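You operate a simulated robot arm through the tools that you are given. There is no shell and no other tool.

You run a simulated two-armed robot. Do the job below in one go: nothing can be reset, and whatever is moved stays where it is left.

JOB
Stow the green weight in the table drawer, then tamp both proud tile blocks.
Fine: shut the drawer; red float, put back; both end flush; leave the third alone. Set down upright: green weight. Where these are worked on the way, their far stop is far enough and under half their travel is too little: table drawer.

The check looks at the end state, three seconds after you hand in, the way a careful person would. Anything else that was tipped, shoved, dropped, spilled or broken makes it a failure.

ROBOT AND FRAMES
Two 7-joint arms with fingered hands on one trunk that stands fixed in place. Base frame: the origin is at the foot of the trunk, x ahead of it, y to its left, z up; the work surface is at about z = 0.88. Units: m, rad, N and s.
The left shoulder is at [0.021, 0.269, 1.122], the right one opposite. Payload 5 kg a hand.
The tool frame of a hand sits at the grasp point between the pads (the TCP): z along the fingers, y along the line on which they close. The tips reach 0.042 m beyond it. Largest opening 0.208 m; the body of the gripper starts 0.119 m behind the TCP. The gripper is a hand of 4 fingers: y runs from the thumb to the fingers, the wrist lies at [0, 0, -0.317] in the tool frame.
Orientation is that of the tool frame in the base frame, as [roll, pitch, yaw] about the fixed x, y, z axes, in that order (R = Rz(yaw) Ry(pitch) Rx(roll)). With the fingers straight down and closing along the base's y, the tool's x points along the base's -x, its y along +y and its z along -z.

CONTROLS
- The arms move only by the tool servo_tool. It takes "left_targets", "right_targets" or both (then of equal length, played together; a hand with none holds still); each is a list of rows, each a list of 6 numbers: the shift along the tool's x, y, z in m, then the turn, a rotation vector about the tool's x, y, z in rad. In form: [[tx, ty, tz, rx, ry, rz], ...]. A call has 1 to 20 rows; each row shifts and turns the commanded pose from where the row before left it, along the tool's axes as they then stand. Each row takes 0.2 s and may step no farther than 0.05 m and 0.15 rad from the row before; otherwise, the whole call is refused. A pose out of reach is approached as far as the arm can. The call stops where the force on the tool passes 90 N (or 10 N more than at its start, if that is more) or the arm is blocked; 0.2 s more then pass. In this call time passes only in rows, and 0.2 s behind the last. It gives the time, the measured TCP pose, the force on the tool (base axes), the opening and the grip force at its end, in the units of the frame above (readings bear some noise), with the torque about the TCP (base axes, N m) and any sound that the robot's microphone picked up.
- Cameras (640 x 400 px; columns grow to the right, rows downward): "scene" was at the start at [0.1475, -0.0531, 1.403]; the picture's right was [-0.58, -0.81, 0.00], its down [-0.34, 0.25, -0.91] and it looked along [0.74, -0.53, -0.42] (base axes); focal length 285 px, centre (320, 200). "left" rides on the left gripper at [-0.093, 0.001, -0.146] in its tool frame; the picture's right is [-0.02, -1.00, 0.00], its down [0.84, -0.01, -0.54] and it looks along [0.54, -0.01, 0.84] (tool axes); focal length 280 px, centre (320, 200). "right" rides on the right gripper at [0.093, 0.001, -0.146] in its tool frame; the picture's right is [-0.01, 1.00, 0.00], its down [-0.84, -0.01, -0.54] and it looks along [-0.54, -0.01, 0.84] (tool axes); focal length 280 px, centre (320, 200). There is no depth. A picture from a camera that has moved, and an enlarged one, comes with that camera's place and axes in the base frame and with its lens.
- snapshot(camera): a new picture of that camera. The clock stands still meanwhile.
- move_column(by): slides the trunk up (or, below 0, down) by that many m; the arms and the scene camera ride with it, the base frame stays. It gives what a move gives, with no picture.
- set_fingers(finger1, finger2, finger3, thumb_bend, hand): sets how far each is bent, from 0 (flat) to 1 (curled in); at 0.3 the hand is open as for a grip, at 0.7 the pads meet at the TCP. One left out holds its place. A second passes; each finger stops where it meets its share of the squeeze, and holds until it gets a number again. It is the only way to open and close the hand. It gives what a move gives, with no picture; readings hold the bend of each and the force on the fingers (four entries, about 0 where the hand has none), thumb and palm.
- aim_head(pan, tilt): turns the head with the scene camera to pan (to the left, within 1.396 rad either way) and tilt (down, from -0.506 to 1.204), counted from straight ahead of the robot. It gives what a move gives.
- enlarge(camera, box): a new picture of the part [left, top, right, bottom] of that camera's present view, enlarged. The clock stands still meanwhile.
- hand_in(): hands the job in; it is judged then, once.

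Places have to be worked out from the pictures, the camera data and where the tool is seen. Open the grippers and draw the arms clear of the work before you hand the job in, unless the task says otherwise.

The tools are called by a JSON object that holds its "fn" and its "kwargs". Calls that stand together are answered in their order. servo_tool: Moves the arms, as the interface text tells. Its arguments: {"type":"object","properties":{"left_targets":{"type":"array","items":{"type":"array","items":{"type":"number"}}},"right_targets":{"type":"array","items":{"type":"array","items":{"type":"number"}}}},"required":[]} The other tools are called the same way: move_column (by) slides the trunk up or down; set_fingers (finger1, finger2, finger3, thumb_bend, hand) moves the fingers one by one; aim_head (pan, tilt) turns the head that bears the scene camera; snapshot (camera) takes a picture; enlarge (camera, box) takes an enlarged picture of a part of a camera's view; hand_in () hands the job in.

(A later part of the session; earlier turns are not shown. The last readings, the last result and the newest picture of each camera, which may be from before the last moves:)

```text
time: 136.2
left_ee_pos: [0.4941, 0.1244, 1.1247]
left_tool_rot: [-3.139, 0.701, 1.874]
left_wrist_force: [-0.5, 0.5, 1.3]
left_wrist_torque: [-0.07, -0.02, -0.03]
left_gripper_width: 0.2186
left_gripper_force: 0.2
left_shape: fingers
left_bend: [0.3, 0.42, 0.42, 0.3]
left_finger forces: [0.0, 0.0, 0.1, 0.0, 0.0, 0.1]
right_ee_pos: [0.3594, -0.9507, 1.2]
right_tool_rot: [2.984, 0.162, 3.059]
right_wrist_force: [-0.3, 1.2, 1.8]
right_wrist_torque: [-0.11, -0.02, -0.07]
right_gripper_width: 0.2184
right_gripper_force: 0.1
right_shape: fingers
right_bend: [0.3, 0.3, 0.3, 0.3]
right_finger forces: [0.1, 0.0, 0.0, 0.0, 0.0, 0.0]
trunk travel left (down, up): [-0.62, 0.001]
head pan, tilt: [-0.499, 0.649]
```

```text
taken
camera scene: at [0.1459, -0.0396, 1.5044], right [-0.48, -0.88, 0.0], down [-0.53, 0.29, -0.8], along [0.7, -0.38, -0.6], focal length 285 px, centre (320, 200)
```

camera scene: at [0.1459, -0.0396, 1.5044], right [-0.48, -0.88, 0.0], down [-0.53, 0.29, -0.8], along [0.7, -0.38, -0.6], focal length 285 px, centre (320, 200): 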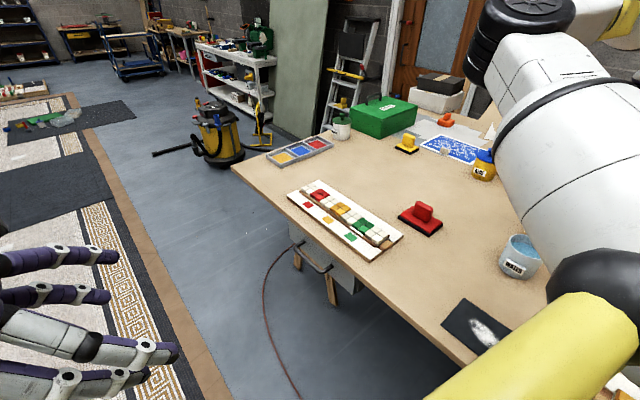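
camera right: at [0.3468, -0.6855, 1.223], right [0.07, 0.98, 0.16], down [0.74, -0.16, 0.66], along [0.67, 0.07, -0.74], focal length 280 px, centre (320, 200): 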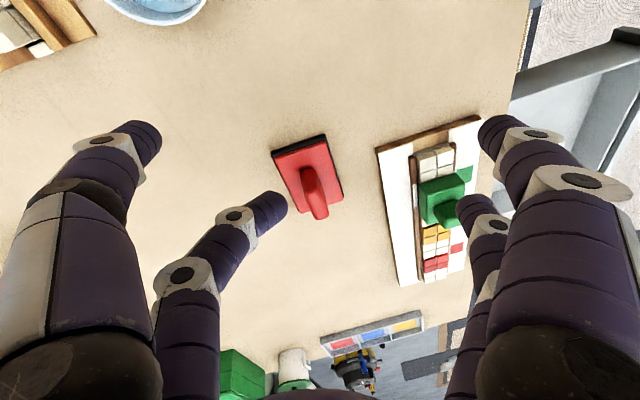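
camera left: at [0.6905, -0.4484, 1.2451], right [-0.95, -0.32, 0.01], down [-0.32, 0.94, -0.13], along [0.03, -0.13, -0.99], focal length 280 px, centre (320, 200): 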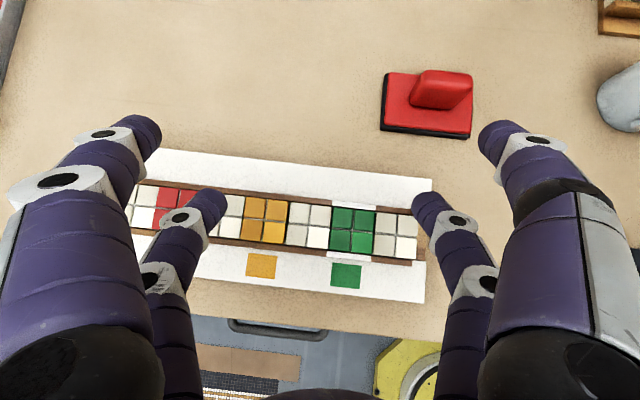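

The left hand is clear. I'll bring the right hand inward and forward, then rotate it so it closes along the bench edge and tilts 40° toward the board.

{"fn": "servo_tool", "kwargs": {"right_targets": [[-0.0294, 0.036, 0.0065, 0, 0, 0], [-0.0294, 0.036, 0.0065, 0, 0, 0], [-0.0294, 0.036, 0.0065, 0, 0, 0], [-0.0294, 0.036, 0.0065, 0, 0, 0], [-0.0294, 0.036, 0.0065, 0, 0, 0], [0, 0, 0, -0.0202, 0.0573, 0.1204], [0, 0, 0, -0.0202, 0.0573, 0.1204], [0, 0, 0, -0.0202, 0.0573, 0.1204], [0, 0, 0, -0.0202, 0.0573, 0.1204], [0, 0, 0, -0.0202, 0.0573, 0.1204], [0, 0, 0, -0.0202, 0.0573, 0.1204], [0, 0, 0, -0.0202, 0.0573, 0.1204], [0, 0, 0, -0.0202, 0.0573, 0.1204], [0, 0, 0, -0.0202, 0.0573, 0.1204], [0, 0, 0, -0.0202, 0.0573, 0.1204], [0, 0, 0, -0.0202, 0.0573, 0.1204]]}}

{"fn": "snapshot", "kwargs": {"camera": "right"}}

{"fn": "snapshot", "kwargs": {"camera": "scene"}}

```text
time: 139.7
left_ee_pos: [0.4932, 0.1221, 1.1257]
left_tool_rot: [3.141, 0.701, 1.875]
left_wrist_force: [0.1, -0.3, 0.0]
left_wrist_torque: [0.05, -0.05, 0.0]
left_gripper_width: 0.2184
left_gripper_force: 0.0
left_shape: fingers
left_bend: [0.3, 0.42, 0.42, 0.3]
left_finger forces: [0.1, 0.1, 0.0, 0.1, 0.0, 0.0]
right_ee_pos: [0.5193, -0.7834, 1.2184]
right_tool_rot: [-3.139, -0.703, 1.768]
right_wrist_force: [-0.8, -1.5, -0.5]
right_wrist_torque: [0.09, 0.01, -0.04]
right_gripper_width: 0.2184
right_gripper_force: 0.1
right_shape: fingers
right_bend: [0.3, 0.3, 0.3, 0.3]
right_finger forces: [0.0, 0.0, 0.0, 0.0, 0.0, 0.0]
trunk travel left (down, up): [-0.62, 0.001]
head pan, tilt: [-0.499, 0.649]
```

```text
taken
camera right: at [0.5247, -0.8047, 1.3905], right [0.98, 0.19, -0.01], down [0.18, -0.97, -0.13], along [-0.04, 0.13, -0.99], focal length 280 px, centre (320, 200)
```

right: 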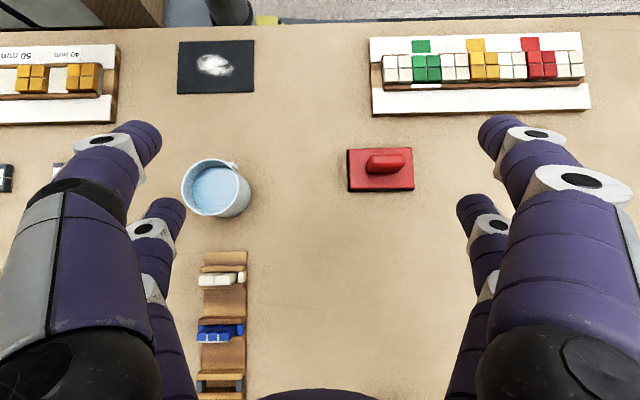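

```text
taken
camera scene: at [0.146, -0.0418, 1.5042], right [-0.48, -0.88, 0.0], down [-0.53, 0.29, -0.8], along [0.7, -0.38, -0.6], focal length 285 px, centre (320, 200)
```

scene: 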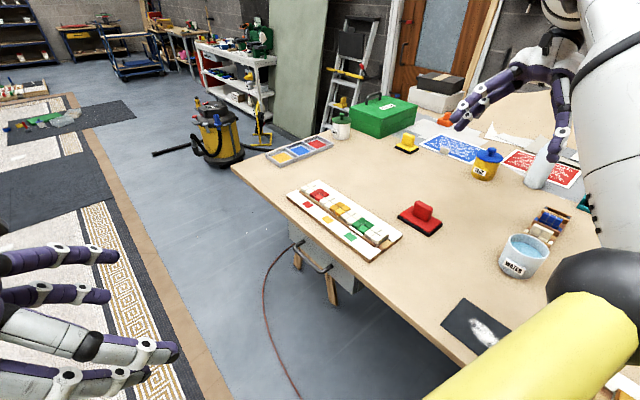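

The right hand took the 40° inward tilt without trouble and its camera looks straight down at the float. I'll set the fingers and move to a pre-grasp pose.

{"fn": "set_fingers", "kwargs": {"hand": "right", "finger1": 0.42, "finger2": 0.5, "finger3": 0.5, "thumb_bend": 0.42}}

{"fn": "servo_tool", "kwargs": {"right_targets": [[-0.0163, 0.0218, 0.0343, 0, 0, 0], [-0.0163, 0.0218, 0.0343, 0, 0, 0], [-0.0163, 0.0218, 0.0343, 0, 0, 0], [-0.0163, 0.0218, 0.0343, 0, 0, 0], [-0.0163, 0.0218, 0.0343, 0, 0, 0]]}}

{"fn": "snapshot", "kwargs": {"camera": "right"}}

{"fn": "snapshot", "kwargs": {"camera": "scene"}}

```text
time: 140.7
left_ee_pos: [0.4937, 0.1229, 1.1247]
left_tool_rot: [-3.14, 0.699, 1.874]
left_wrist_force: [0.6, -0.2, 0.4]
left_wrist_torque: [0.01, -0.02, 0.0]
left_gripper_width: 0.2184
left_gripper_force: 0.1
left_shape: fingers
left_bend: [0.3, 0.42, 0.42, 0.3]
left_finger forces: [0.0, 0.0, 0.0, 0.0, 0.1, 0.0]
right_ee_pos: [0.5198, -0.7816, 1.2194]
right_tool_rot: [3.141, -0.701, 1.77]
right_wrist_force: [0.7, -0.2, 0.8]
right_wrist_torque: [-0.01, -0.02, 0.01]
right_gripper_width: 0.1561
right_gripper_force: 0.2
right_shape: fingers
right_bend: [0.42, 0.5, 0.5, 0.42]
right_finger forces: [0.0, 0.1, 0.0, 0.0, 0.1, 0.0]
trunk travel left (down, up): [-0.62, 0.001]
head pan, tilt: [-0.499, 0.649]
```

```text
time: 141.8
left_ee_pos: [0.4961, 0.122, 1.125]
left_tool_rot: [-3.138, 0.699, 1.876]
left_wrist_force: [1.2, 0.0, -0.1]
left_wrist_torque: [-0.01, 0.11, -0.1]
left_gripper_width: 0.2184
left_gripper_force: 0.1
left_shape: fingers
left_bend: [0.3, 0.42, 0.42, 0.3]
left_finger forces: [0.0, 0.1, 0.1, 0.1, 0.0, 0.1]
right_ee_pos: [0.6186, -0.7164, 1.0354]
right_tool_rot: [-3.141, -0.7, 1.77]
right_wrist_force: [1.4, 0.1, -0.5]
right_wrist_torque: [0.11, 0.09, 0.05]
right_gripper_width: 0.1561
right_gripper_force: 0.1
right_shape: fingers
right_bend: [0.42, 0.5, 0.5, 0.42]
right_finger forces: [0.1, 0.0, 0.0, 0.0, 0.0, 0.1]
trunk travel left (down, up): [-0.62, 0.001]
head pan, tilt: [-0.499, 0.649]
```

```text
taken
camera right: at [0.6239, -0.7379, 1.2071], right [0.98, 0.19, -0.01], down [0.18, -0.97, -0.13], along [-0.04, 0.13, -0.99], focal length 280 px, centre (320, 200)
```

right: 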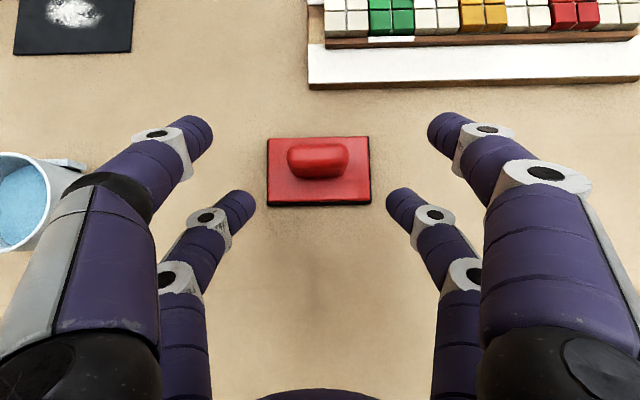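

```text
taken
camera scene: at [0.1479, -0.0415, 1.5038], right [-0.48, -0.88, 0.0], down [-0.53, 0.29, -0.8], along [0.7, -0.38, -0.61], focal length 285 px, centre (320, 200)
```

scene: 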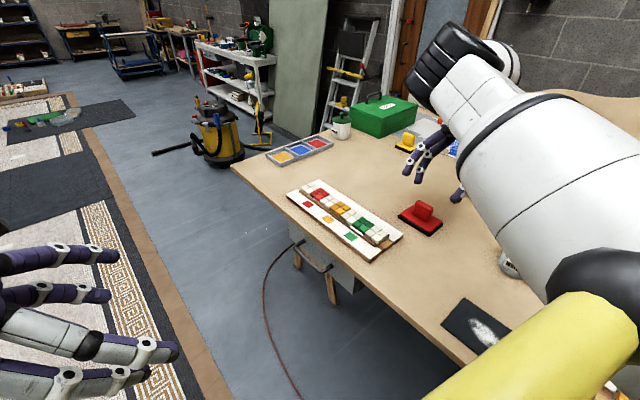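

The handle lies straight along the approach axis. I'll advance 6 cm, check, then go the rest of the way.

{"fn": "servo_tool", "kwargs": {"right_targets": [[0, -0.001, 0.03, 0, 0, 0], [0, -0.001, 0.03, 0, 0, 0]]}}

{"fn": "snapshot", "kwargs": {"camera": "right"}}

{"fn": "enlarge", "kwargs": {"camera": "scene", "box": [370, 120, 490, 250]}}

```text
time: 142.4
left_ee_pos: [0.4963, 0.1236, 1.125]
left_tool_rot: [-3.14, 0.698, 1.874]
left_wrist_force: [0.6, 0.2, 0.1]
left_wrist_torque: [-0.03, 0.02, 0.0]
left_gripper_width: 0.2186
left_gripper_force: 0.1
left_shape: fingers
left_bend: [0.3, 0.42, 0.42, 0.3]
left_finger forces: [0.0, 0.0, 0.0, 0.1, 0.0, 0.0]
right_ee_pos: [0.6056, -0.6779, 0.9903]
right_tool_rot: [3.139, -0.701, 1.77]
right_wrist_force: [0.2, -0.3, 0.4]
right_wrist_torque: [-0.02, -0.01, -0.03]
right_gripper_width: 0.1562
right_gripper_force: 0.0
right_shape: fingers
right_bend: [0.42, 0.5, 0.5, 0.42]
right_finger forces: [0.1, 0.0, 0.0, 0.0, 0.1, 0.0]
trunk travel left (down, up): [-0.62, 0.001]
head pan, tilt: [-0.499, 0.649]
```

```text
taken
camera right: at [0.6103, -0.6999, 1.1627], right [0.98, 0.19, -0.01], down [0.18, -0.97, -0.13], along [-0.03, 0.13, -0.99], focal length 280 px, centre (320, 200)
```

right: 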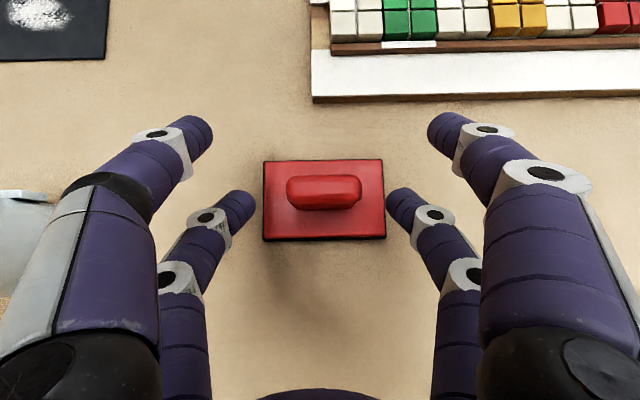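

```text
3.08 times, centred on (430, 185) of scene
camera zoom: at [0.1463, -0.0408, 1.5043], right [-0.48, -0.88, 0.0], down [-0.53, 0.29, -0.8], along [0.7, -0.38, -0.6], focal length 877 px, centre (-18, 246)
```

zoom: 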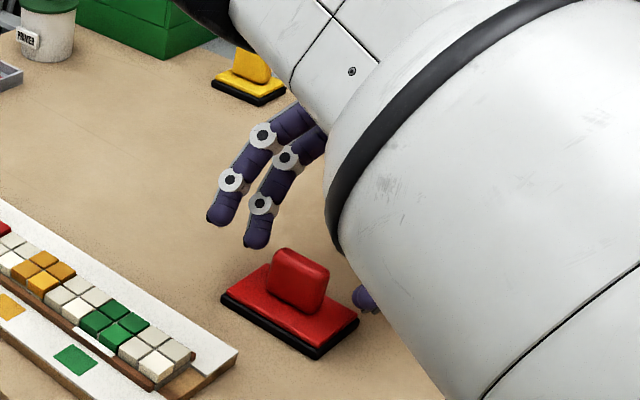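

The handle is 3 mm off-centre toward the far side, so I'll correct that while advancing the last 4 cm in small steps.

{"fn": "servo_tool", "kwargs": {"right_targets": [[-0.0008, 0.0015, 0.014, 0, 0, 0], [-0.0008, 0.0015, 0.014, 0, 0, 0], [0, 0, 0.008, 0, 0, 0]]}}

{"fn": "snapshot", "kwargs": {"camera": "right"}}

{"fn": "enlarge", "kwargs": {"camera": "scene", "box": [370, 120, 490, 250]}}

```text
time: 143.2
left_ee_pos: [0.4945, 0.1233, 1.1262]
left_tool_rot: [-3.141, 0.701, 1.876]
left_wrist_force: [-1.2, 0.2, 0.1]
left_wrist_torque: [0.0, 0.03, -0.04]
left_gripper_width: 0.2185
left_gripper_force: 0.1
left_shape: fingers
left_bend: [0.3, 0.42, 0.42, 0.3]
left_finger forces: [0.0, 0.0, 0.0, 0.1, 0.0, 0.0]
right_ee_pos: [0.6054, -0.6526, 0.9612]
right_tool_rot: [-3.14, -0.699, 1.771]
right_wrist_force: [0.3, -0.3, -1.3]
right_wrist_torque: [-0.05, 0.0, 0.04]
right_gripper_width: 0.156
right_gripper_force: 0.1
right_shape: fingers
right_bend: [0.42, 0.5, 0.5, 0.42]
right_finger forces: [0.1, 0.0, 0.1, 0.0, 0.1, 0.1]
trunk travel left (down, up): [-0.62, 0.001]
head pan, tilt: [-0.499, 0.649]
```

```text
taken
camera right: at [0.6114, -0.6742, 1.1337], right [0.98, 0.19, -0.01], down [0.19, -0.97, -0.13], along [-0.03, 0.13, -0.99], focal length 280 px, centre (320, 200)
```

right: 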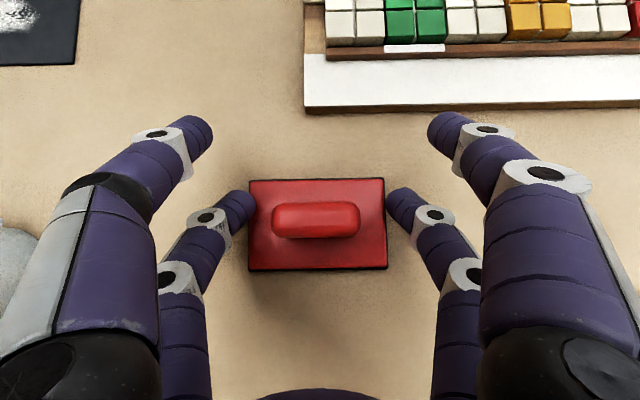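

```text
3.08 times, centred on (430, 185) of scene
camera zoom: at [0.1465, -0.0405, 1.5042], right [-0.48, -0.88, 0.0], down [-0.53, 0.29, -0.8], along [0.7, -0.38, -0.6], focal length 877 px, centre (-18, 246)
```

zoom: 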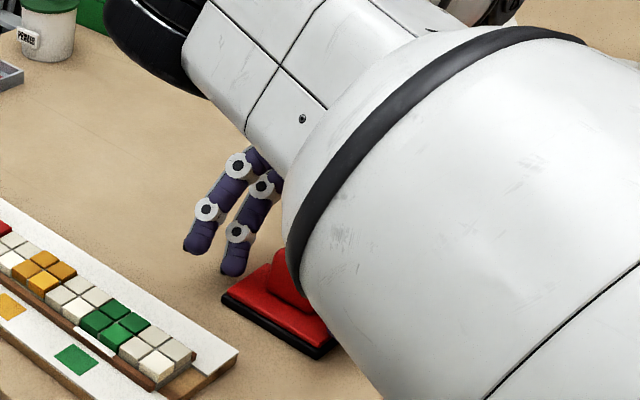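

The handle sits centrally between the far pair at the right depth. I'll close fingers 2 and 3 on its ends.

{"fn": "set_fingers", "kwargs": {"hand": "right", "finger2": 0.57, "finger3": 0.57}}

{"fn": "set_fingers", "kwargs": {"hand": "right", "finger2": 0.75, "finger3": 0.75}}

{"fn": "snapshot", "kwargs": {"camera": "right"}}

```text
time: 144.2
left_ee_pos: [0.4946, 0.122, 1.1257]
left_tool_rot: [-3.14, 0.7, 1.876]
left_wrist_force: [-0.1, 0.5, -0.1]
left_wrist_torque: [0.0, 0.02, 0.0]
left_gripper_width: 0.2185
left_gripper_force: 0.0
left_shape: fingers
left_bend: [0.3, 0.42, 0.42, 0.3]
left_finger forces: [0.0, 0.0, 0.0, 0.0, 0.0, 0.1]
right_ee_pos: [0.6057, -0.6535, 0.9613]
right_tool_rot: [-3.14, -0.7, 1.77]
right_wrist_force: [-0.7, -0.2, -0.2]
right_wrist_torque: [0.01, 0.01, 0.0]
right_gripper_width: 0.156
right_gripper_force: 3.5
right_shape: fingers
right_bend: [0.42, 0.54, 0.53, 0.42]
right_finger forces: [0.0, 2.6, 3.4, 0.0, 0.1, 0.0]
trunk travel left (down, up): [-0.62, 0.001]
head pan, tilt: [-0.499, 0.649]
```

```text
time: 145.2
left_ee_pos: [0.4954, 0.122, 1.1253]
left_tool_rot: [-3.14, 0.7, 1.874]
left_wrist_force: [0.8, 0.2, -0.3]
left_wrist_torque: [0.03, 0.02, 0.05]
left_gripper_width: 0.2186
left_gripper_force: 0.1
left_shape: fingers
left_bend: [0.3, 0.42, 0.42, 0.3]
left_finger forces: [0.0, 0.0, 0.1, 0.1, 0.1, 0.1]
right_ee_pos: [0.6048, -0.6536, 0.9609]
right_tool_rot: [-3.141, -0.699, 1.769]
right_wrist_force: [-0.5, 0.7, 0.9]
right_wrist_torque: [0.0, -0.01, 0.0]
right_gripper_width: 0.1562
right_gripper_force: 8.0
right_shape: fingers
right_bend: [0.42, 0.54, 0.53, 0.42]
right_finger forces: [0.0, 7.9, 8.0, 0.1, 0.0, 0.0]
trunk travel left (down, up): [-0.62, 0.001]
head pan, tilt: [-0.499, 0.649]
```

```text
taken
camera right: at [0.611, -0.6748, 1.1335], right [0.98, 0.19, -0.01], down [0.18, -0.97, -0.13], along [-0.03, 0.13, -0.99], focal length 280 px, centre (320, 200)
```

right: 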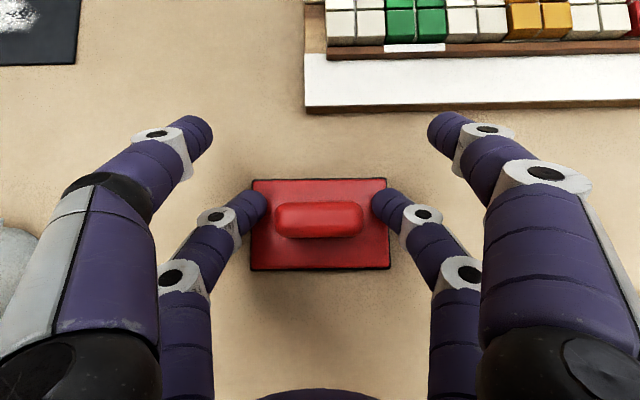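

Both digits press on the handle ends at 8 N. I'll lift the float 3 cm to test the grip; the grasp pose is TCP (0.605, -0.6535, 0.961), which I'll return to later.

{"fn": "servo_tool", "kwargs": {"right_targets": [[0.0064, 0, -0.0076, 0, 0, 0], [0.0064, 0, -0.0076, 0, 0, 0], [0.0064, 0, -0.0076, 0, 0, 0]]}}

{"fn": "snapshot", "kwargs": {"camera": "right"}}

{"fn": "snapshot", "kwargs": {"camera": "scene"}}

```text
time: 146.1
left_ee_pos: [0.4934, 0.1224, 1.1255]
left_tool_rot: [3.14, 0.701, 1.875]
left_wrist_force: [-0.3, -0.6, 0.0]
left_wrist_torque: [-0.04, 0.0, 0.04]
left_gripper_width: 0.2186
left_gripper_force: 0.2
left_shape: fingers
left_bend: [0.3, 0.42, 0.42, 0.3]
left_finger forces: [0.0, 0.0, 0.0, 0.0, 0.0, 0.0]
right_ee_pos: [0.6049, -0.6541, 0.9917]
right_tool_rot: [3.141, -0.699, 1.772]
right_wrist_force: [0.3, 1.3, -0.7]
right_wrist_torque: [0.04, 0.08, -0.07]
right_gripper_width: 0.1563
right_gripper_force: 8.2
right_shape: fingers
right_bend: [0.42, 0.54, 0.53, 0.42]
right_finger forces: [0.0, 7.5, 7.7, 0.0, 0.0, 0.1]
trunk travel left (down, up): [-0.62, 0.001]
head pan, tilt: [-0.499, 0.649]
```

```text
taken
camera right: at [0.6108, -0.6759, 1.1636], right [0.98, 0.19, -0.01], down [0.18, -0.97, -0.13], along [-0.03, 0.13, -0.99], focal length 280 px, centre (320, 200)
```

right: 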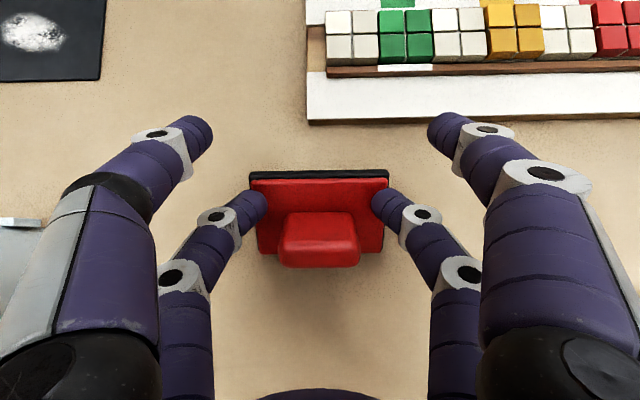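

```text
taken
camera scene: at [0.1461, -0.0408, 1.5043], right [-0.48, -0.88, 0.0], down [-0.53, 0.29, -0.8], along [0.7, -0.38, -0.6], focal length 285 px, centre (320, 200)
```

scene: 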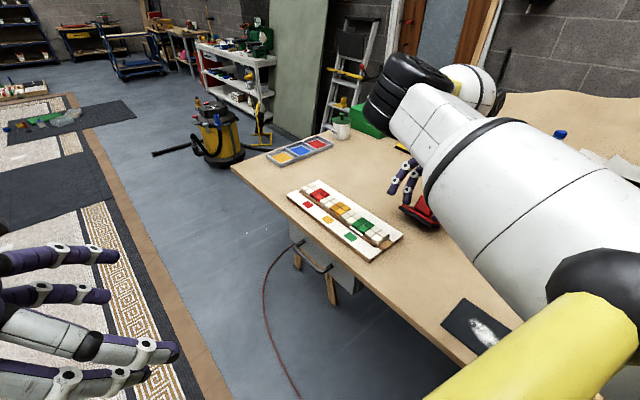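

The float tipped about the pinch axis because the tips gripped toward its inner edge. I'll lower it back down, release and regrip centred on the handle.

{"fn": "servo_tool", "kwargs": {"right_targets": [[-0.0032, 0, 0.0038, 0, 0, 0], [-0.0032, 0, 0.0038, 0, 0, 0], [-0.0032, 0, 0.0038, 0, 0, 0], [-0.0032, 0, 0.0038, 0, 0, 0], [-0.0032, 0, 0.0038, 0, 0, 0]]}}

{"fn": "snapshot", "kwargs": {"camera": "right"}}

```text
time: 147.2
left_ee_pos: [0.4948, 0.1217, 1.1261]
left_tool_rot: [-3.14, 0.7, 1.877]
left_wrist_force: [0.2, -1.0, -0.7]
left_wrist_torque: [-0.02, 0.0, -0.02]
left_gripper_width: 0.2186
left_gripper_force: 0.1
left_shape: fingers
left_bend: [0.3, 0.42, 0.42, 0.3]
left_finger forces: [0.0, 0.1, 0.0, 0.0, 0.0, 0.1]
right_ee_pos: [0.6055, -0.6549, 0.9662]
right_tool_rot: [-3.14, -0.701, 1.771]
right_wrist_force: [-0.2, 0.0, -0.7]
right_wrist_torque: [-0.05, 0.01, -0.02]
right_gripper_width: 0.1562
right_gripper_force: 7.2
right_shape: fingers
right_bend: [0.42, 0.54, 0.53, 0.42]
right_finger forces: [0.1, 7.3, 7.5, 0.0, 0.0, 0.0]
trunk travel left (down, up): [-0.62, 0.001]
head pan, tilt: [-0.499, 0.649]
```

```text
taken
camera right: at [0.6109, -0.6761, 1.1381], right [0.98, 0.19, -0.01], down [0.18, -0.97, -0.13], along [-0.03, 0.13, -0.99], focal length 280 px, centre (320, 200)
```

right: 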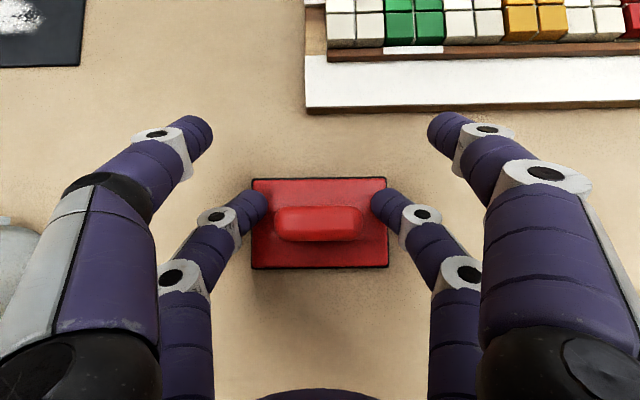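

It is nearly flat again. I'll lower the last few millimetres, release, and check its pose.

{"fn": "servo_tool", "kwargs": {"right_targets": [[-0.0019, 0, 0.0023, 0, 0, 0], [-0.0013, 0, 0.0015, 0, 0, 0]]}}

{"fn": "set_fingers", "kwargs": {"hand": "right", "finger2": 0.45, "finger3": 0.45}}

{"fn": "snapshot", "kwargs": {"camera": "right"}}

{"fn": "enlarge", "kwargs": {"camera": "right", "box": [220, 150, 420, 290]}}

```text
time: 147.8
left_ee_pos: [0.4946, 0.1232, 1.1256]
left_tool_rot: [3.14, 0.699, 1.873]
left_wrist_force: [0.1, -0.1, -0.8]
left_wrist_torque: [0.03, -0.01, 0.02]
left_gripper_width: 0.2185
left_gripper_force: 0.0
left_shape: fingers
left_bend: [0.3, 0.42, 0.42, 0.3]
left_finger forces: [0.0, 0.1, 0.0, 0.0, 0.0, 0.0]
right_ee_pos: [0.6066, -0.6542, 0.9624]
right_tool_rot: [3.141, -0.701, 1.771]
right_wrist_force: [0.0, -2.0, 6.4]
right_wrist_torque: [-0.62, -0.13, -0.02]
right_gripper_width: 0.1561
right_gripper_force: 7.9
right_shape: fingers
right_bend: [0.42, 0.54, 0.53, 0.42]
right_finger forces: [0.1, 7.9, 7.9, 0.0, 0.1, 0.0]
trunk travel left (down, up): [-0.62, 0.001]
head pan, tilt: [-0.499, 0.649]
```

```text
time: 148.8
left_ee_pos: [0.4951, 0.1234, 1.1257]
left_tool_rot: [-3.139, 0.699, 1.873]
left_wrist_force: [-0.6, -0.2, 0.2]
left_wrist_torque: [0.01, -0.01, 0.01]
left_gripper_width: 0.2187
left_gripper_force: 0.0
left_shape: fingers
left_bend: [0.3, 0.42, 0.42, 0.3]
left_finger forces: [0.0, 0.1, 0.1, 0.1, 0.0, 0.0]
right_ee_pos: [0.6058, -0.6534, 0.9604]
right_tool_rot: [3.14, -0.699, 1.771]
right_wrist_force: [0.3, -0.7, 0.4]
right_wrist_torque: [-0.02, -0.02, 0.02]
right_gripper_width: 0.1563
right_gripper_force: 0.0
right_shape: fingers
right_bend: [0.42, 0.45, 0.45, 0.42]
right_finger forces: [0.0, 0.0, 0.0, 0.0, 0.0, 0.0]
trunk travel left (down, up): [-0.62, 0.001]
head pan, tilt: [-0.499, 0.649]
```

```text
taken
camera right: at [0.6115, -0.6749, 1.1333], right [0.98, 0.19, -0.01], down [0.18, -0.97, -0.13], along [-0.03, 0.13, -0.99], focal length 280 px, centre (320, 200)
```

right: 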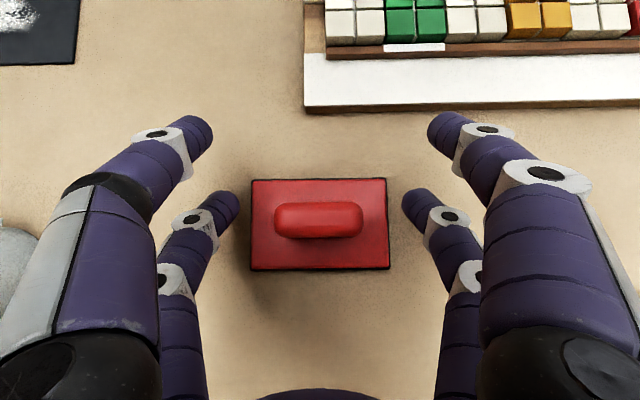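

```text
2.86 times, centred on (320, 220) of right
camera zoom: at [0.6115, -0.6749, 1.1333], right [0.98, 0.19, -0.01], down [0.18, -0.97, -0.13], along [-0.03, 0.13, -0.99], focal length 801 px, centre (320, 143)
```

zoom: 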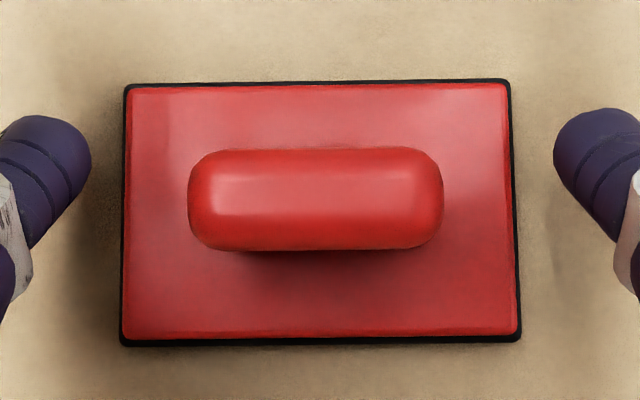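

The float is back flat within about 1.5 mm of where it was. I'll shift the hand back along its axis by 1.6 cm so the tips line up with the handle's middle, a bit higher, and regrip.

{"fn": "servo_tool", "kwargs": {"right_targets": [[-0.0018, -0.0005, -0.008, 0, 0, 0], [-0.0017, 0, -0.008, 0, 0, 0]]}}

{"fn": "set_fingers", "kwargs": {"hand": "right", "finger2": 0.54, "finger3": 0.54}}

{"fn": "enlarge", "kwargs": {"camera": "right", "box": [220, 150, 420, 290]}}

```text
time: 149.4
left_ee_pos: [0.4945, 0.1234, 1.1248]
left_tool_rot: [-3.139, 0.698, 1.876]
left_wrist_force: [-0.5, -0.5, 0.6]
left_wrist_torque: [0.04, -0.03, -0.01]
left_gripper_width: 0.2186
left_gripper_force: 0.1
left_shape: fingers
left_bend: [0.3, 0.42, 0.42, 0.3]
left_finger forces: [0.0, 0.0, 0.1, 0.1, 0.1, 0.1]
right_ee_pos: [0.6084, -0.6651, 0.9711]
right_tool_rot: [-3.141, -0.702, 1.771]
right_wrist_force: [-0.6, 0.6, 1.0]
right_wrist_torque: [-0.01, 0.02, 0.01]
right_gripper_width: 0.1561
right_gripper_force: 0.0
right_shape: fingers
right_bend: [0.42, 0.45, 0.45, 0.42]
right_finger forces: [0.0, 0.0, 0.1, 0.0, 0.0, 0.0]
trunk travel left (down, up): [-0.62, 0.001]
head pan, tilt: [-0.499, 0.649]
```

```text
time: 150.4
left_ee_pos: [0.4962, 0.1229, 1.1255]
left_tool_rot: [-3.139, 0.7, 1.875]
left_wrist_force: [0.0, 0.5, -0.6]
left_wrist_torque: [0.0, 0.01, 0.0]
left_gripper_width: 0.2184
left_gripper_force: 0.1
left_shape: fingers
left_bend: [0.3, 0.42, 0.42, 0.3]
left_finger forces: [0.1, 0.0, 0.0, 0.0, 0.0, 0.0]
right_ee_pos: [0.608, -0.6653, 0.97]
right_tool_rot: [-3.139, -0.701, 1.77]
right_wrist_force: [0.4, 0.2, 0.4]
right_wrist_torque: [0.0, 0.01, -0.01]
right_gripper_width: 0.1558
right_gripper_force: 0.0
right_shape: fingers
right_bend: [0.42, 0.54, 0.54, 0.42]
right_finger forces: [0.0, 0.0, 0.0, 0.0, 0.0, 0.1]
trunk travel left (down, up): [-0.62, 0.001]
head pan, tilt: [-0.499, 0.649]
```

```text
2.86 times, centred on (320, 220) of right
camera zoom: at [0.613, -0.6869, 1.1428], right [0.98, 0.19, -0.01], down [0.18, -0.97, -0.13], along [-0.03, 0.13, -0.99], focal length 801 px, centre (320, 143)
```

zoom: 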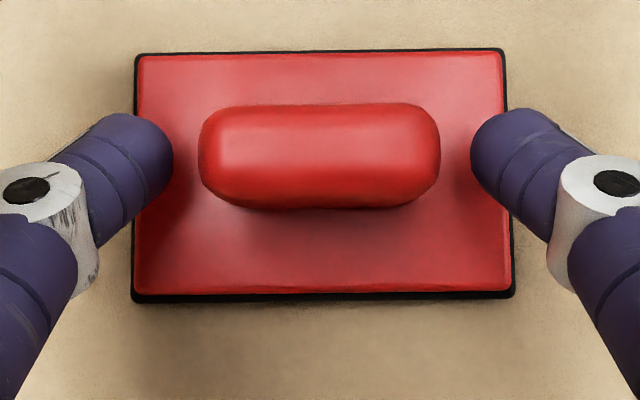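

Now the tips line up with the handle's ends; earlier they had caught the plate instead. I'll close to grip the handle.

{"fn": "set_fingers", "kwargs": {"hand": "right", "finger2": 0.75, "finger3": 0.75}}

{"fn": "enlarge", "kwargs": {"camera": "right", "box": [220, 150, 420, 290]}}

```text
time: 151.4
left_ee_pos: [0.4952, 0.1223, 1.1247]
left_tool_rot: [-3.14, 0.699, 1.875]
left_wrist_force: [0.6, -0.4, -0.8]
left_wrist_torque: [0.0, -0.02, -0.03]
left_gripper_width: 0.2186
left_gripper_force: 0.0
left_shape: fingers
left_bend: [0.3, 0.42, 0.42, 0.3]
left_finger forces: [0.0, 0.0, 0.1, 0.0, 0.1, 0.1]
right_ee_pos: [0.6071, -0.6661, 0.9692]
right_tool_rot: [3.141, -0.702, 1.77]
right_wrist_force: [-0.4, -0.2, 0.6]
right_wrist_torque: [-0.01, -0.01, -0.01]
right_gripper_width: 0.1562
right_gripper_force: 8.8
right_shape: fingers
right_bend: [0.42, 0.59, 0.59, 0.42]
right_finger forces: [0.0, 8.5, 8.6, 0.1, 0.0, 0.1]
trunk travel left (down, up): [-0.62, 0.001]
head pan, tilt: [-0.499, 0.649]
```

```text
2.86 times, centred on (320, 220) of right
camera zoom: at [0.613, -0.6869, 1.1427], right [0.98, 0.19, -0.01], down [0.18, -0.97, -0.13], along [-0.03, 0.13, -0.99], focal length 801 px, centre (320, 143)
```

zoom: 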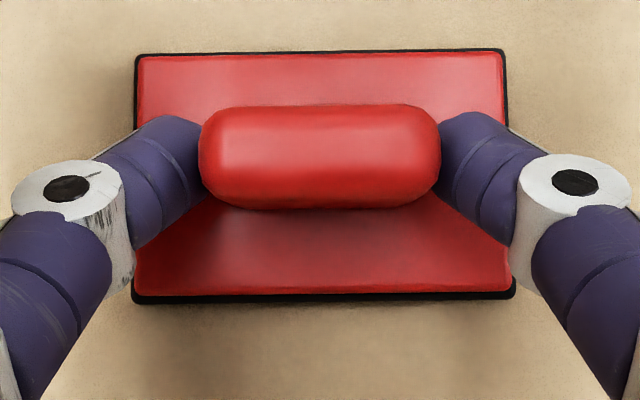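

The handle is gripped at 8.5 N on each side with the float unmoved. The new grasp pose is about (0.608, -0.6657, 0.970). I'll lift 3 cm and check that it hangs level.

{"fn": "servo_tool", "kwargs": {"right_targets": [[0.0064, 0, -0.0076, 0, 0, 0], [0.0064, 0, -0.0076, 0, 0, 0], [0.0064, 0, -0.0076, 0, 0, 0]]}}

{"fn": "snapshot", "kwargs": {"camera": "right"}}

{"fn": "snapshot", "kwargs": {"camera": "scene"}}

```text
time: 152.2
left_ee_pos: [0.4945, 0.123, 1.1258]
left_tool_rot: [3.142, 0.701, 1.875]
left_wrist_force: [-0.4, -0.4, -0.7]
left_wrist_torque: [-0.04, -0.03, -0.01]
left_gripper_width: 0.2184
left_gripper_force: 0.1
left_shape: fingers
left_bend: [0.3, 0.42, 0.42, 0.3]
left_finger forces: [0.1, 0.0, 0.0, 0.1, 0.0, 0.1]
right_ee_pos: [0.6062, -0.6665, 1.0006]
right_tool_rot: [-3.141, -0.7, 1.773]
right_wrist_force: [0.1, -0.4, -0.5]
right_wrist_torque: [-0.03, -0.02, -0.02]
right_gripper_width: 0.156
right_gripper_force: 8.4
right_shape: fingers
right_bend: [0.42, 0.59, 0.59, 0.42]
right_finger forces: [0.0, 8.6, 8.6, 0.1, 0.0, 0.0]
trunk travel left (down, up): [-0.62, 0.001]
head pan, tilt: [-0.499, 0.649]
```

```text
taken
camera right: at [0.6118, -0.6873, 1.172], right [0.98, 0.19, -0.01], down [0.19, -0.97, -0.13], along [-0.03, 0.13, -0.99], focal length 280 px, centre (320, 200)
```

right: 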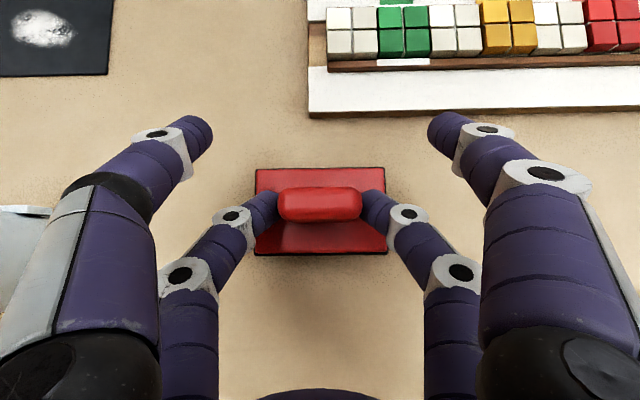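

```text
taken
camera scene: at [0.1462, -0.0408, 1.5043], right [-0.48, -0.88, 0.0], down [-0.53, 0.29, -0.8], along [0.7, -0.38, -0.6], focal length 285 px, centre (320, 200)
```

scene: 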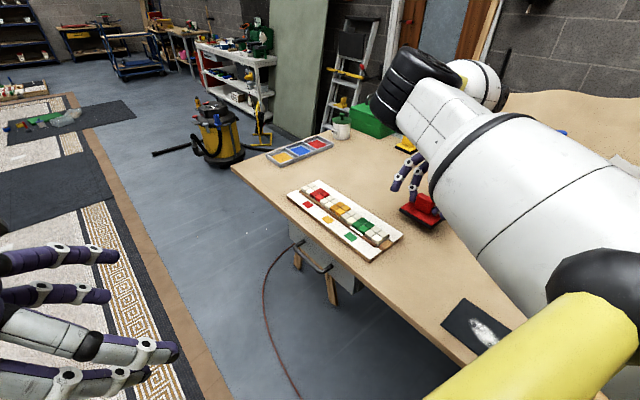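

The float hangs level in the grip. I'll raise it above the tile level and bring it toward the yellow block, stopping short to measure.

{"fn": "servo_tool", "kwargs": {"right_targets": [[0.0129, 0, -0.0153, 0, 0, 0], [0.0129, 0, -0.0153, 0, 0, 0], [0.0171, 0.0295, 0.0144, 0, 0, 0], [0.0171, 0.0295, 0.0144, 0, 0, 0], [0.0171, 0.0295, 0.0144, 0, 0, 0], [0.0171, 0.0295, 0.0144, 0, 0, 0]]}}

{"fn": "snapshot", "kwargs": {"camera": "right"}}

{"fn": "snapshot", "kwargs": {"camera": "scene"}}

```text
time: 153.7
left_ee_pos: [0.4955, 0.122, 1.124]
left_tool_rot: [-3.14, 0.698, 1.877]
left_wrist_force: [0.2, 0.6, -0.1]
left_wrist_torque: [-0.06, 0.02, 0.03]
left_gripper_width: 0.2185
left_gripper_force: 0.0
left_shape: fingers
left_bend: [0.3, 0.42, 0.42, 0.3]
left_finger forces: [0.0, 0.0, 0.1, 0.0, 0.0, 0.1]
right_ee_pos: [0.7048, -0.556, 1.0396]
right_tool_rot: [-3.139, -0.7, 1.771]
right_wrist_force: [-0.6, 0.7, -1.5]
right_wrist_torque: [0.0, -0.02, 0.0]
right_gripper_width: 0.1559
right_gripper_force: 8.4
right_shape: fingers
right_bend: [0.42, 0.59, 0.59, 0.42]
right_finger forces: [0.0, 8.7, 8.7, 0.0, 0.1, 0.1]
trunk travel left (down, up): [-0.62, 0.001]
head pan, tilt: [-0.499, 0.649]
```

```text
taken
camera right: at [0.7108, -0.5772, 1.2127], right [0.98, 0.19, -0.01], down [0.18, -0.97, -0.13], along [-0.03, 0.13, -0.99], focal length 280 px, centre (320, 200)
```

right: 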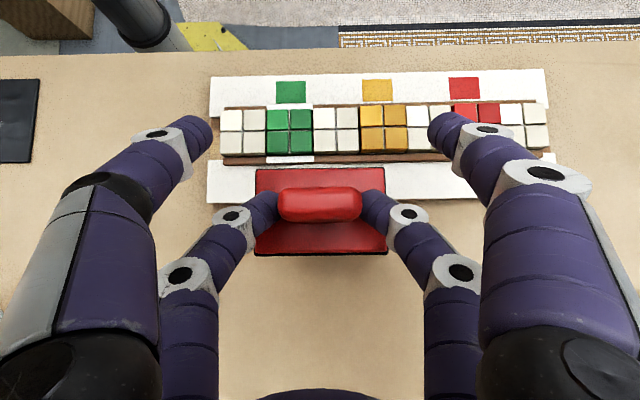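

```text
taken
camera scene: at [0.1467, -0.0404, 1.5042], right [-0.48, -0.88, 0.0], down [-0.53, 0.29, -0.8], along [0.7, -0.38, -0.6], focal length 285 px, centre (320, 200)
```

scene: 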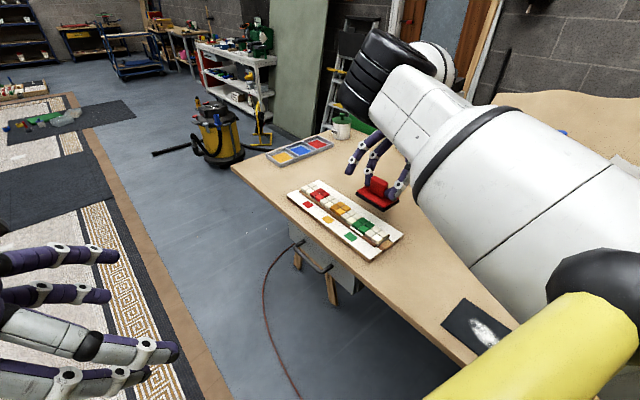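

Seen from the right camera, the yellow block is at about (0.753, -0.452) and red at (0.850, -0.430). I'll move the float over the yellow block.

{"fn": "servo_tool", "kwargs": {"right_targets": [[0.0176, 0.0174, 0.0148, 0, 0, 0], [0.0176, 0.0174, 0.0148, 0, 0, 0], [0.0176, 0.0174, 0.0148, 0, 0, 0], [0.0176, 0.0174, 0.0148, 0, 0, 0]]}}

{"fn": "snapshot", "kwargs": {"camera": "right"}}

{"fn": "enlarge", "kwargs": {"camera": "scene", "box": [270, 130, 430, 260]}}

```text
time: 154.7
left_ee_pos: [0.4951, 0.1226, 1.125]
left_tool_rot: [-3.14, 0.701, 1.875]
left_wrist_force: [1.5, 0.5, 0.0]
left_wrist_torque: [-0.01, 0.06, -0.01]
left_gripper_width: 0.2186
left_gripper_force: 0.1
left_shape: fingers
left_bend: [0.3, 0.42, 0.42, 0.3]
left_finger forces: [0.0, 0.0, 0.1, 0.1, 0.1, 0.0]
right_ee_pos: [0.7553, -0.45, 1.0423]
right_tool_rot: [-3.14, -0.7, 1.77]
right_wrist_force: [-0.5, -0.4, -2.0]
right_wrist_torque: [0.05, 0.0, -0.01]
right_gripper_width: 0.1558
right_gripper_force: 8.9
right_shape: fingers
right_bend: [0.42, 0.59, 0.59, 0.42]
right_finger forces: [0.1, 8.7, 8.8, 0.1, 0.0, 0.1]
trunk travel left (down, up): [-0.62, 0.001]
head pan, tilt: [-0.499, 0.649]
```

```text
taken
camera right: at [0.7609, -0.4719, 1.2144], right [0.98, 0.19, -0.01], down [0.18, -0.97, -0.13], along [-0.03, 0.13, -0.99], focal length 280 px, centre (320, 200)
```

right: 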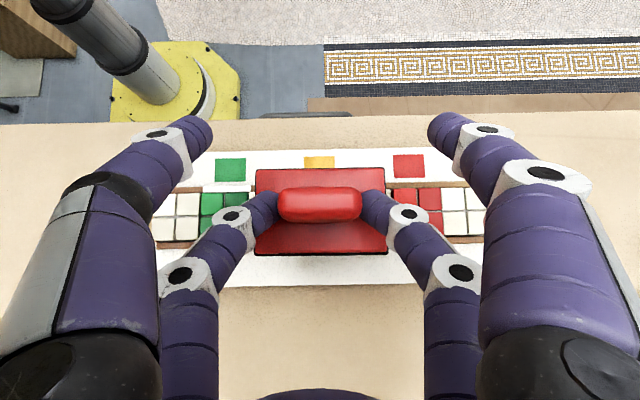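

```text
3.08 times, centred on (350, 195) of scene
camera zoom: at [0.1468, -0.0407, 1.5041], right [-0.48, -0.88, 0.0], down [-0.53, 0.29, -0.8], along [0.7, -0.38, -0.6], focal length 877 px, centre (228, 215)
```

zoom: 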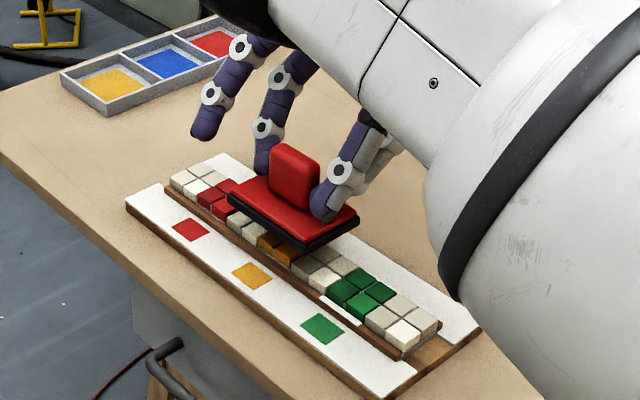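

The float is centred over the yellow block within about a millimetre and stays clear of red and green. I'll lower it 2 cm and then feel for contact.

{"fn": "servo_tool", "kwargs": {"right_targets": [[-0.0032, 0, 0.0038, 0, 0, 0], [-0.0032, 0, 0.0038, 0, 0, 0], [-0.0032, 0, 0.0038, 0, 0, 0]]}}

{"fn": "servo_tool", "kwargs": {"right_targets": [[-0.0026, 0, 0.0031, 0, 0, 0]]}}

{"fn": "servo_tool", "kwargs": {"right_targets": [[-0.0026, 0, 0.0031, 0, 0, 0]]}}

```text
time: 155.4
left_ee_pos: [0.4951, 0.1229, 1.1255]
left_tool_rot: [-3.14, 0.7, 1.875]
left_wrist_force: [-0.4, -0.5, 0.3]
left_wrist_torque: [0.0, 0.02, -0.01]
left_gripper_width: 0.2182
left_gripper_force: 0.1
left_shape: fingers
left_bend: [0.3, 0.42, 0.42, 0.3]
left_finger forces: [0.1, 0.0, 0.1, 0.0, 0.0, 0.0]
right_ee_pos: [0.755, -0.4502, 1.0272]
right_tool_rot: [-3.139, -0.699, 1.771]
right_wrist_force: [0.3, 0.8, -2.2]
right_wrist_torque: [0.02, -0.01, 0.03]
right_gripper_width: 0.1561
right_gripper_force: 8.6
right_shape: fingers
right_bend: [0.42, 0.59, 0.59, 0.42]
right_finger forces: [0.0, 8.7, 8.7, 0.0, 0.0, 0.1]
trunk travel left (down, up): [-0.62, 0.001]
head pan, tilt: [-0.499, 0.649]
```

```text
time: 155.8
left_ee_pos: [0.4948, 0.1221, 1.1245]
left_tool_rot: [-3.139, 0.701, 1.877]
left_wrist_force: [0.4, -0.1, 0.3]
left_wrist_torque: [-0.01, 0.02, -0.03]
left_gripper_width: 0.2188
left_gripper_force: 0.1
left_shape: fingers
left_bend: [0.3, 0.42, 0.42, 0.3]
left_finger forces: [0.0, 0.0, 0.0, 0.0, 0.0, 0.1]
right_ee_pos: [0.7555, -0.4504, 1.0211]
right_tool_rot: [-3.14, -0.699, 1.769]
right_wrist_force: [0.6, -0.2, -2.0]
right_wrist_torque: [0.02, -0.01, 0.01]
right_gripper_width: 0.1561
right_gripper_force: 8.8
right_shape: fingers
right_bend: [0.42, 0.59, 0.59, 0.42]
right_finger forces: [0.0, 8.7, 8.8, 0.0, 0.0, 0.1]
trunk travel left (down, up): [-0.62, 0.001]
head pan, tilt: [-0.499, 0.649]
```

```text
time: 156.2
left_ee_pos: [0.4947, 0.122, 1.1262]
left_tool_rot: [-3.138, 0.701, 1.875]
left_wrist_force: [-0.4, -0.6, 0.8]
left_wrist_torque: [-0.02, 0.02, -0.01]
left_gripper_width: 0.2186
left_gripper_force: 0.1
left_shape: fingers
left_bend: [0.3, 0.42, 0.42, 0.3]
left_finger forces: [0.0, 0.0, 0.0, 0.1, 0.0, 0.1]
right_ee_pos: [0.7552, -0.4509, 1.0186]
right_tool_rot: [-3.142, -0.7, 1.77]
right_wrist_force: [0.3, 0.3, -1.6]
right_wrist_torque: [0.01, 0.0, 0.03]
right_gripper_width: 0.1562
right_gripper_force: 8.8
right_shape: fingers
right_bend: [0.42, 0.59, 0.59, 0.42]
right_finger forces: [0.1, 8.7, 8.7, 0.0, 0.1, 0.0]
trunk travel left (down, up): [-0.62, 0.001]
head pan, tilt: [-0.499, 0.649]
```

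No contact yet at TCP z = 1.019. I'll continue in 3 mm steps.

{"fn": "servo_tool", "kwargs": {"right_targets": [[-0.0019, 0, 0.0023, 0, 0, 0]]}}

{"fn": "servo_tool", "kwargs": {"right_targets": [[-0.0019, 0, 0.0023, 0, 0, 0]]}}

{"fn": "servo_tool", "kwargs": {"right_targets": [[-0.0019, 0, 0.0023, 0, 0, 0]]}}

```text
time: 156.7
left_ee_pos: [0.4945, 0.1228, 1.1255]
left_tool_rot: [-3.138, 0.7, 1.876]
left_wrist_force: [0.8, 0.0, 0.0]
left_wrist_torque: [-0.02, 0.02, -0.01]
left_gripper_width: 0.2185
left_gripper_force: 0.0
left_shape: fingers
left_bend: [0.3, 0.42, 0.42, 0.3]
left_finger forces: [0.0, 0.0, 0.0, 0.0, 0.0, 0.0]
right_ee_pos: [0.7556, -0.4509, 1.0148]
right_tool_rot: [3.141, -0.699, 1.77]
right_wrist_force: [-1.0, -0.4, -1.4]
right_wrist_torque: [0.03, 0.0, -0.02]
right_gripper_width: 0.156
right_gripper_force: 9.0
right_shape: fingers
right_bend: [0.42, 0.59, 0.59, 0.42]
right_finger forces: [0.0, 8.7, 8.8, 0.0, 0.0, 0.0]
trunk travel left (down, up): [-0.62, 0.001]
head pan, tilt: [-0.499, 0.649]
```

```text
time: 157.1
left_ee_pos: [0.495, 0.1222, 1.1255]
left_tool_rot: [-3.14, 0.702, 1.876]
left_wrist_force: [0.8, -0.1, -0.2]
left_wrist_torque: [-0.02, 0.05, 0.01]
left_gripper_width: 0.2185
left_gripper_force: 0.0
left_shape: fingers
left_bend: [0.3, 0.42, 0.42, 0.3]
left_finger forces: [0.0, 0.0, 0.0, 0.0, 0.0, 0.0]
right_ee_pos: [0.7555, -0.4523, 1.011]
right_tool_rot: [-3.139, -0.701, 1.768]
right_wrist_force: [-0.4, 0.2, -2.0]
right_wrist_torque: [0.05, -0.02, -0.03]
right_gripper_width: 0.156
right_gripper_force: 8.8
right_shape: fingers
right_bend: [0.42, 0.59, 0.59, 0.42]
right_finger forces: [0.0, 8.7, 8.7, 0.0, 0.0, 0.1]
trunk travel left (down, up): [-0.62, 0.001]
head pan, tilt: [-0.499, 0.649]
```

```text
time: 157.4
left_ee_pos: [0.4938, 0.1223, 1.1251]
left_tool_rot: [-3.141, 0.701, 1.875]
left_wrist_force: [-0.2, -1.4, 0.2]
left_wrist_torque: [0.02, -0.05, 0.01]
left_gripper_width: 0.2184
left_gripper_force: 0.1
left_shape: fingers
left_bend: [0.3, 0.42, 0.42, 0.3]
left_finger forces: [0.0, 0.0, 0.0, 0.0, 0.0, 0.0]
right_ee_pos: [0.7544, -0.4518, 1.009]
right_tool_rot: [3.141, -0.701, 1.77]
right_wrist_force: [-0.6, 0.2, 2.4]
right_wrist_torque: [-0.02, 0.01, -0.03]
right_gripper_width: 0.1561
right_gripper_force: 9.6
right_shape: fingers
right_bend: [0.42, 0.59, 0.59, 0.42]
right_finger forces: [0.0, 9.3, 9.6, 0.0, 0.0, 0.0]
trunk travel left (down, up): [-0.62, 0.001]
head pan, tilt: [-0.499, 0.649]
```

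Contact started at TCP z ≈ 1.009. I'll press on in small steps and watch the force.

{"fn": "servo_tool", "kwargs": {"right_targets": [[-0.0019, 0, 0.0023, 0, 0, 0]]}}

{"fn": "servo_tool", "kwargs": {"right_targets": [[-0.0019, 0, 0.0023, 0, 0, 0]]}}

{"fn": "snapshot", "kwargs": {"camera": "right"}}

{"fn": "enlarge", "kwargs": {"camera": "scene", "box": [280, 140, 400, 240]}}

```text
time: 157.8
left_ee_pos: [0.495, 0.1232, 1.1245]
left_tool_rot: [3.141, 0.7, 1.875]
left_wrist_force: [-0.1, -0.3, 0.3]
left_wrist_torque: [0.01, -0.02, 0.02]
left_gripper_width: 0.2185
left_gripper_force: 0.0
left_shape: fingers
left_bend: [0.3, 0.42, 0.42, 0.3]
left_finger forces: [0.1, 0.0, 0.0, 0.0, 0.0, 0.0]
right_ee_pos: [0.7564, -0.4506, 1.0066]
right_tool_rot: [-3.14, -0.699, 1.772]
right_wrist_force: [0.1, 0.6, 3.6]
right_wrist_torque: [0.01, -0.06, -0.04]
right_gripper_width: 0.156
right_gripper_force: 10.1
right_shape: fingers
right_bend: [0.42, 0.59, 0.59, 0.42]
right_finger forces: [0.0, 10.2, 9.7, 0.0, 0.1, 0.1]
trunk travel left (down, up): [-0.62, 0.001]
head pan, tilt: [-0.499, 0.649]
```

```text
time: 158.2
left_ee_pos: [0.4938, 0.1243, 1.1267]
left_tool_rot: [-3.141, 0.701, 1.875]
left_wrist_force: [0.0, 0.6, 0.0]
left_wrist_torque: [0.01, -0.03, 0.0]
left_gripper_width: 0.2186
left_gripper_force: 0.1
left_shape: fingers
left_bend: [0.3, 0.42, 0.42, 0.3]
left_finger forces: [0.0, 0.1, 0.0, 0.0, 0.0, 0.1]
right_ee_pos: [0.7544, -0.4509, 1.0063]
right_tool_rot: [3.139, -0.699, 1.773]
right_wrist_force: [0.1, 0.1, 22.1]
right_wrist_torque: [0.02, -0.03, 0.0]
right_gripper_width: 0.1562
right_gripper_force: 12.3
right_shape: fingers
right_bend: [0.42, 0.59, 0.59, 0.42]
right_finger forces: [0.0, 12.2, 11.7, 0.1, 0.1, 0.0]
trunk travel left (down, up): [-0.62, 0.001]
head pan, tilt: [-0.499, 0.649]
```

```text
taken
camera right: at [0.7592, -0.4724, 1.1777], right [0.98, 0.19, -0.01], down [0.19, -0.97, -0.13], along [-0.03, 0.13, -0.99], focal length 280 px, centre (320, 200)
```

right: 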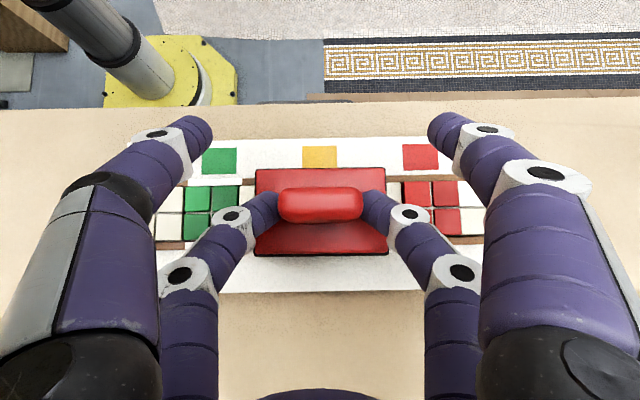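

```text
4.00 times, centred on (340, 190) of scene
camera zoom: at [0.1451, -0.0402, 1.5046], right [-0.48, -0.88, 0.0], down [-0.53, 0.29, -0.8], along [0.7, -0.38, -0.6], focal length 1140 px, centre (240, 240)
```

zoom: 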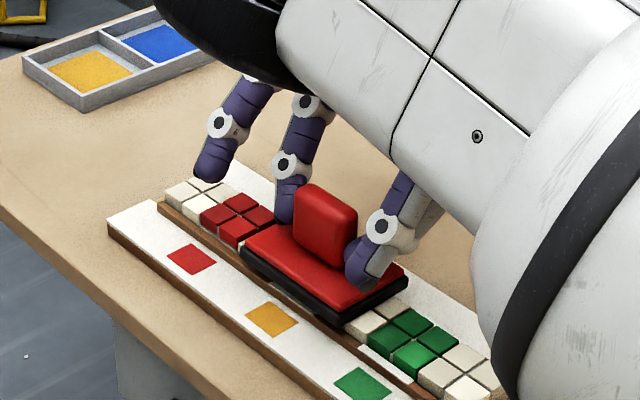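

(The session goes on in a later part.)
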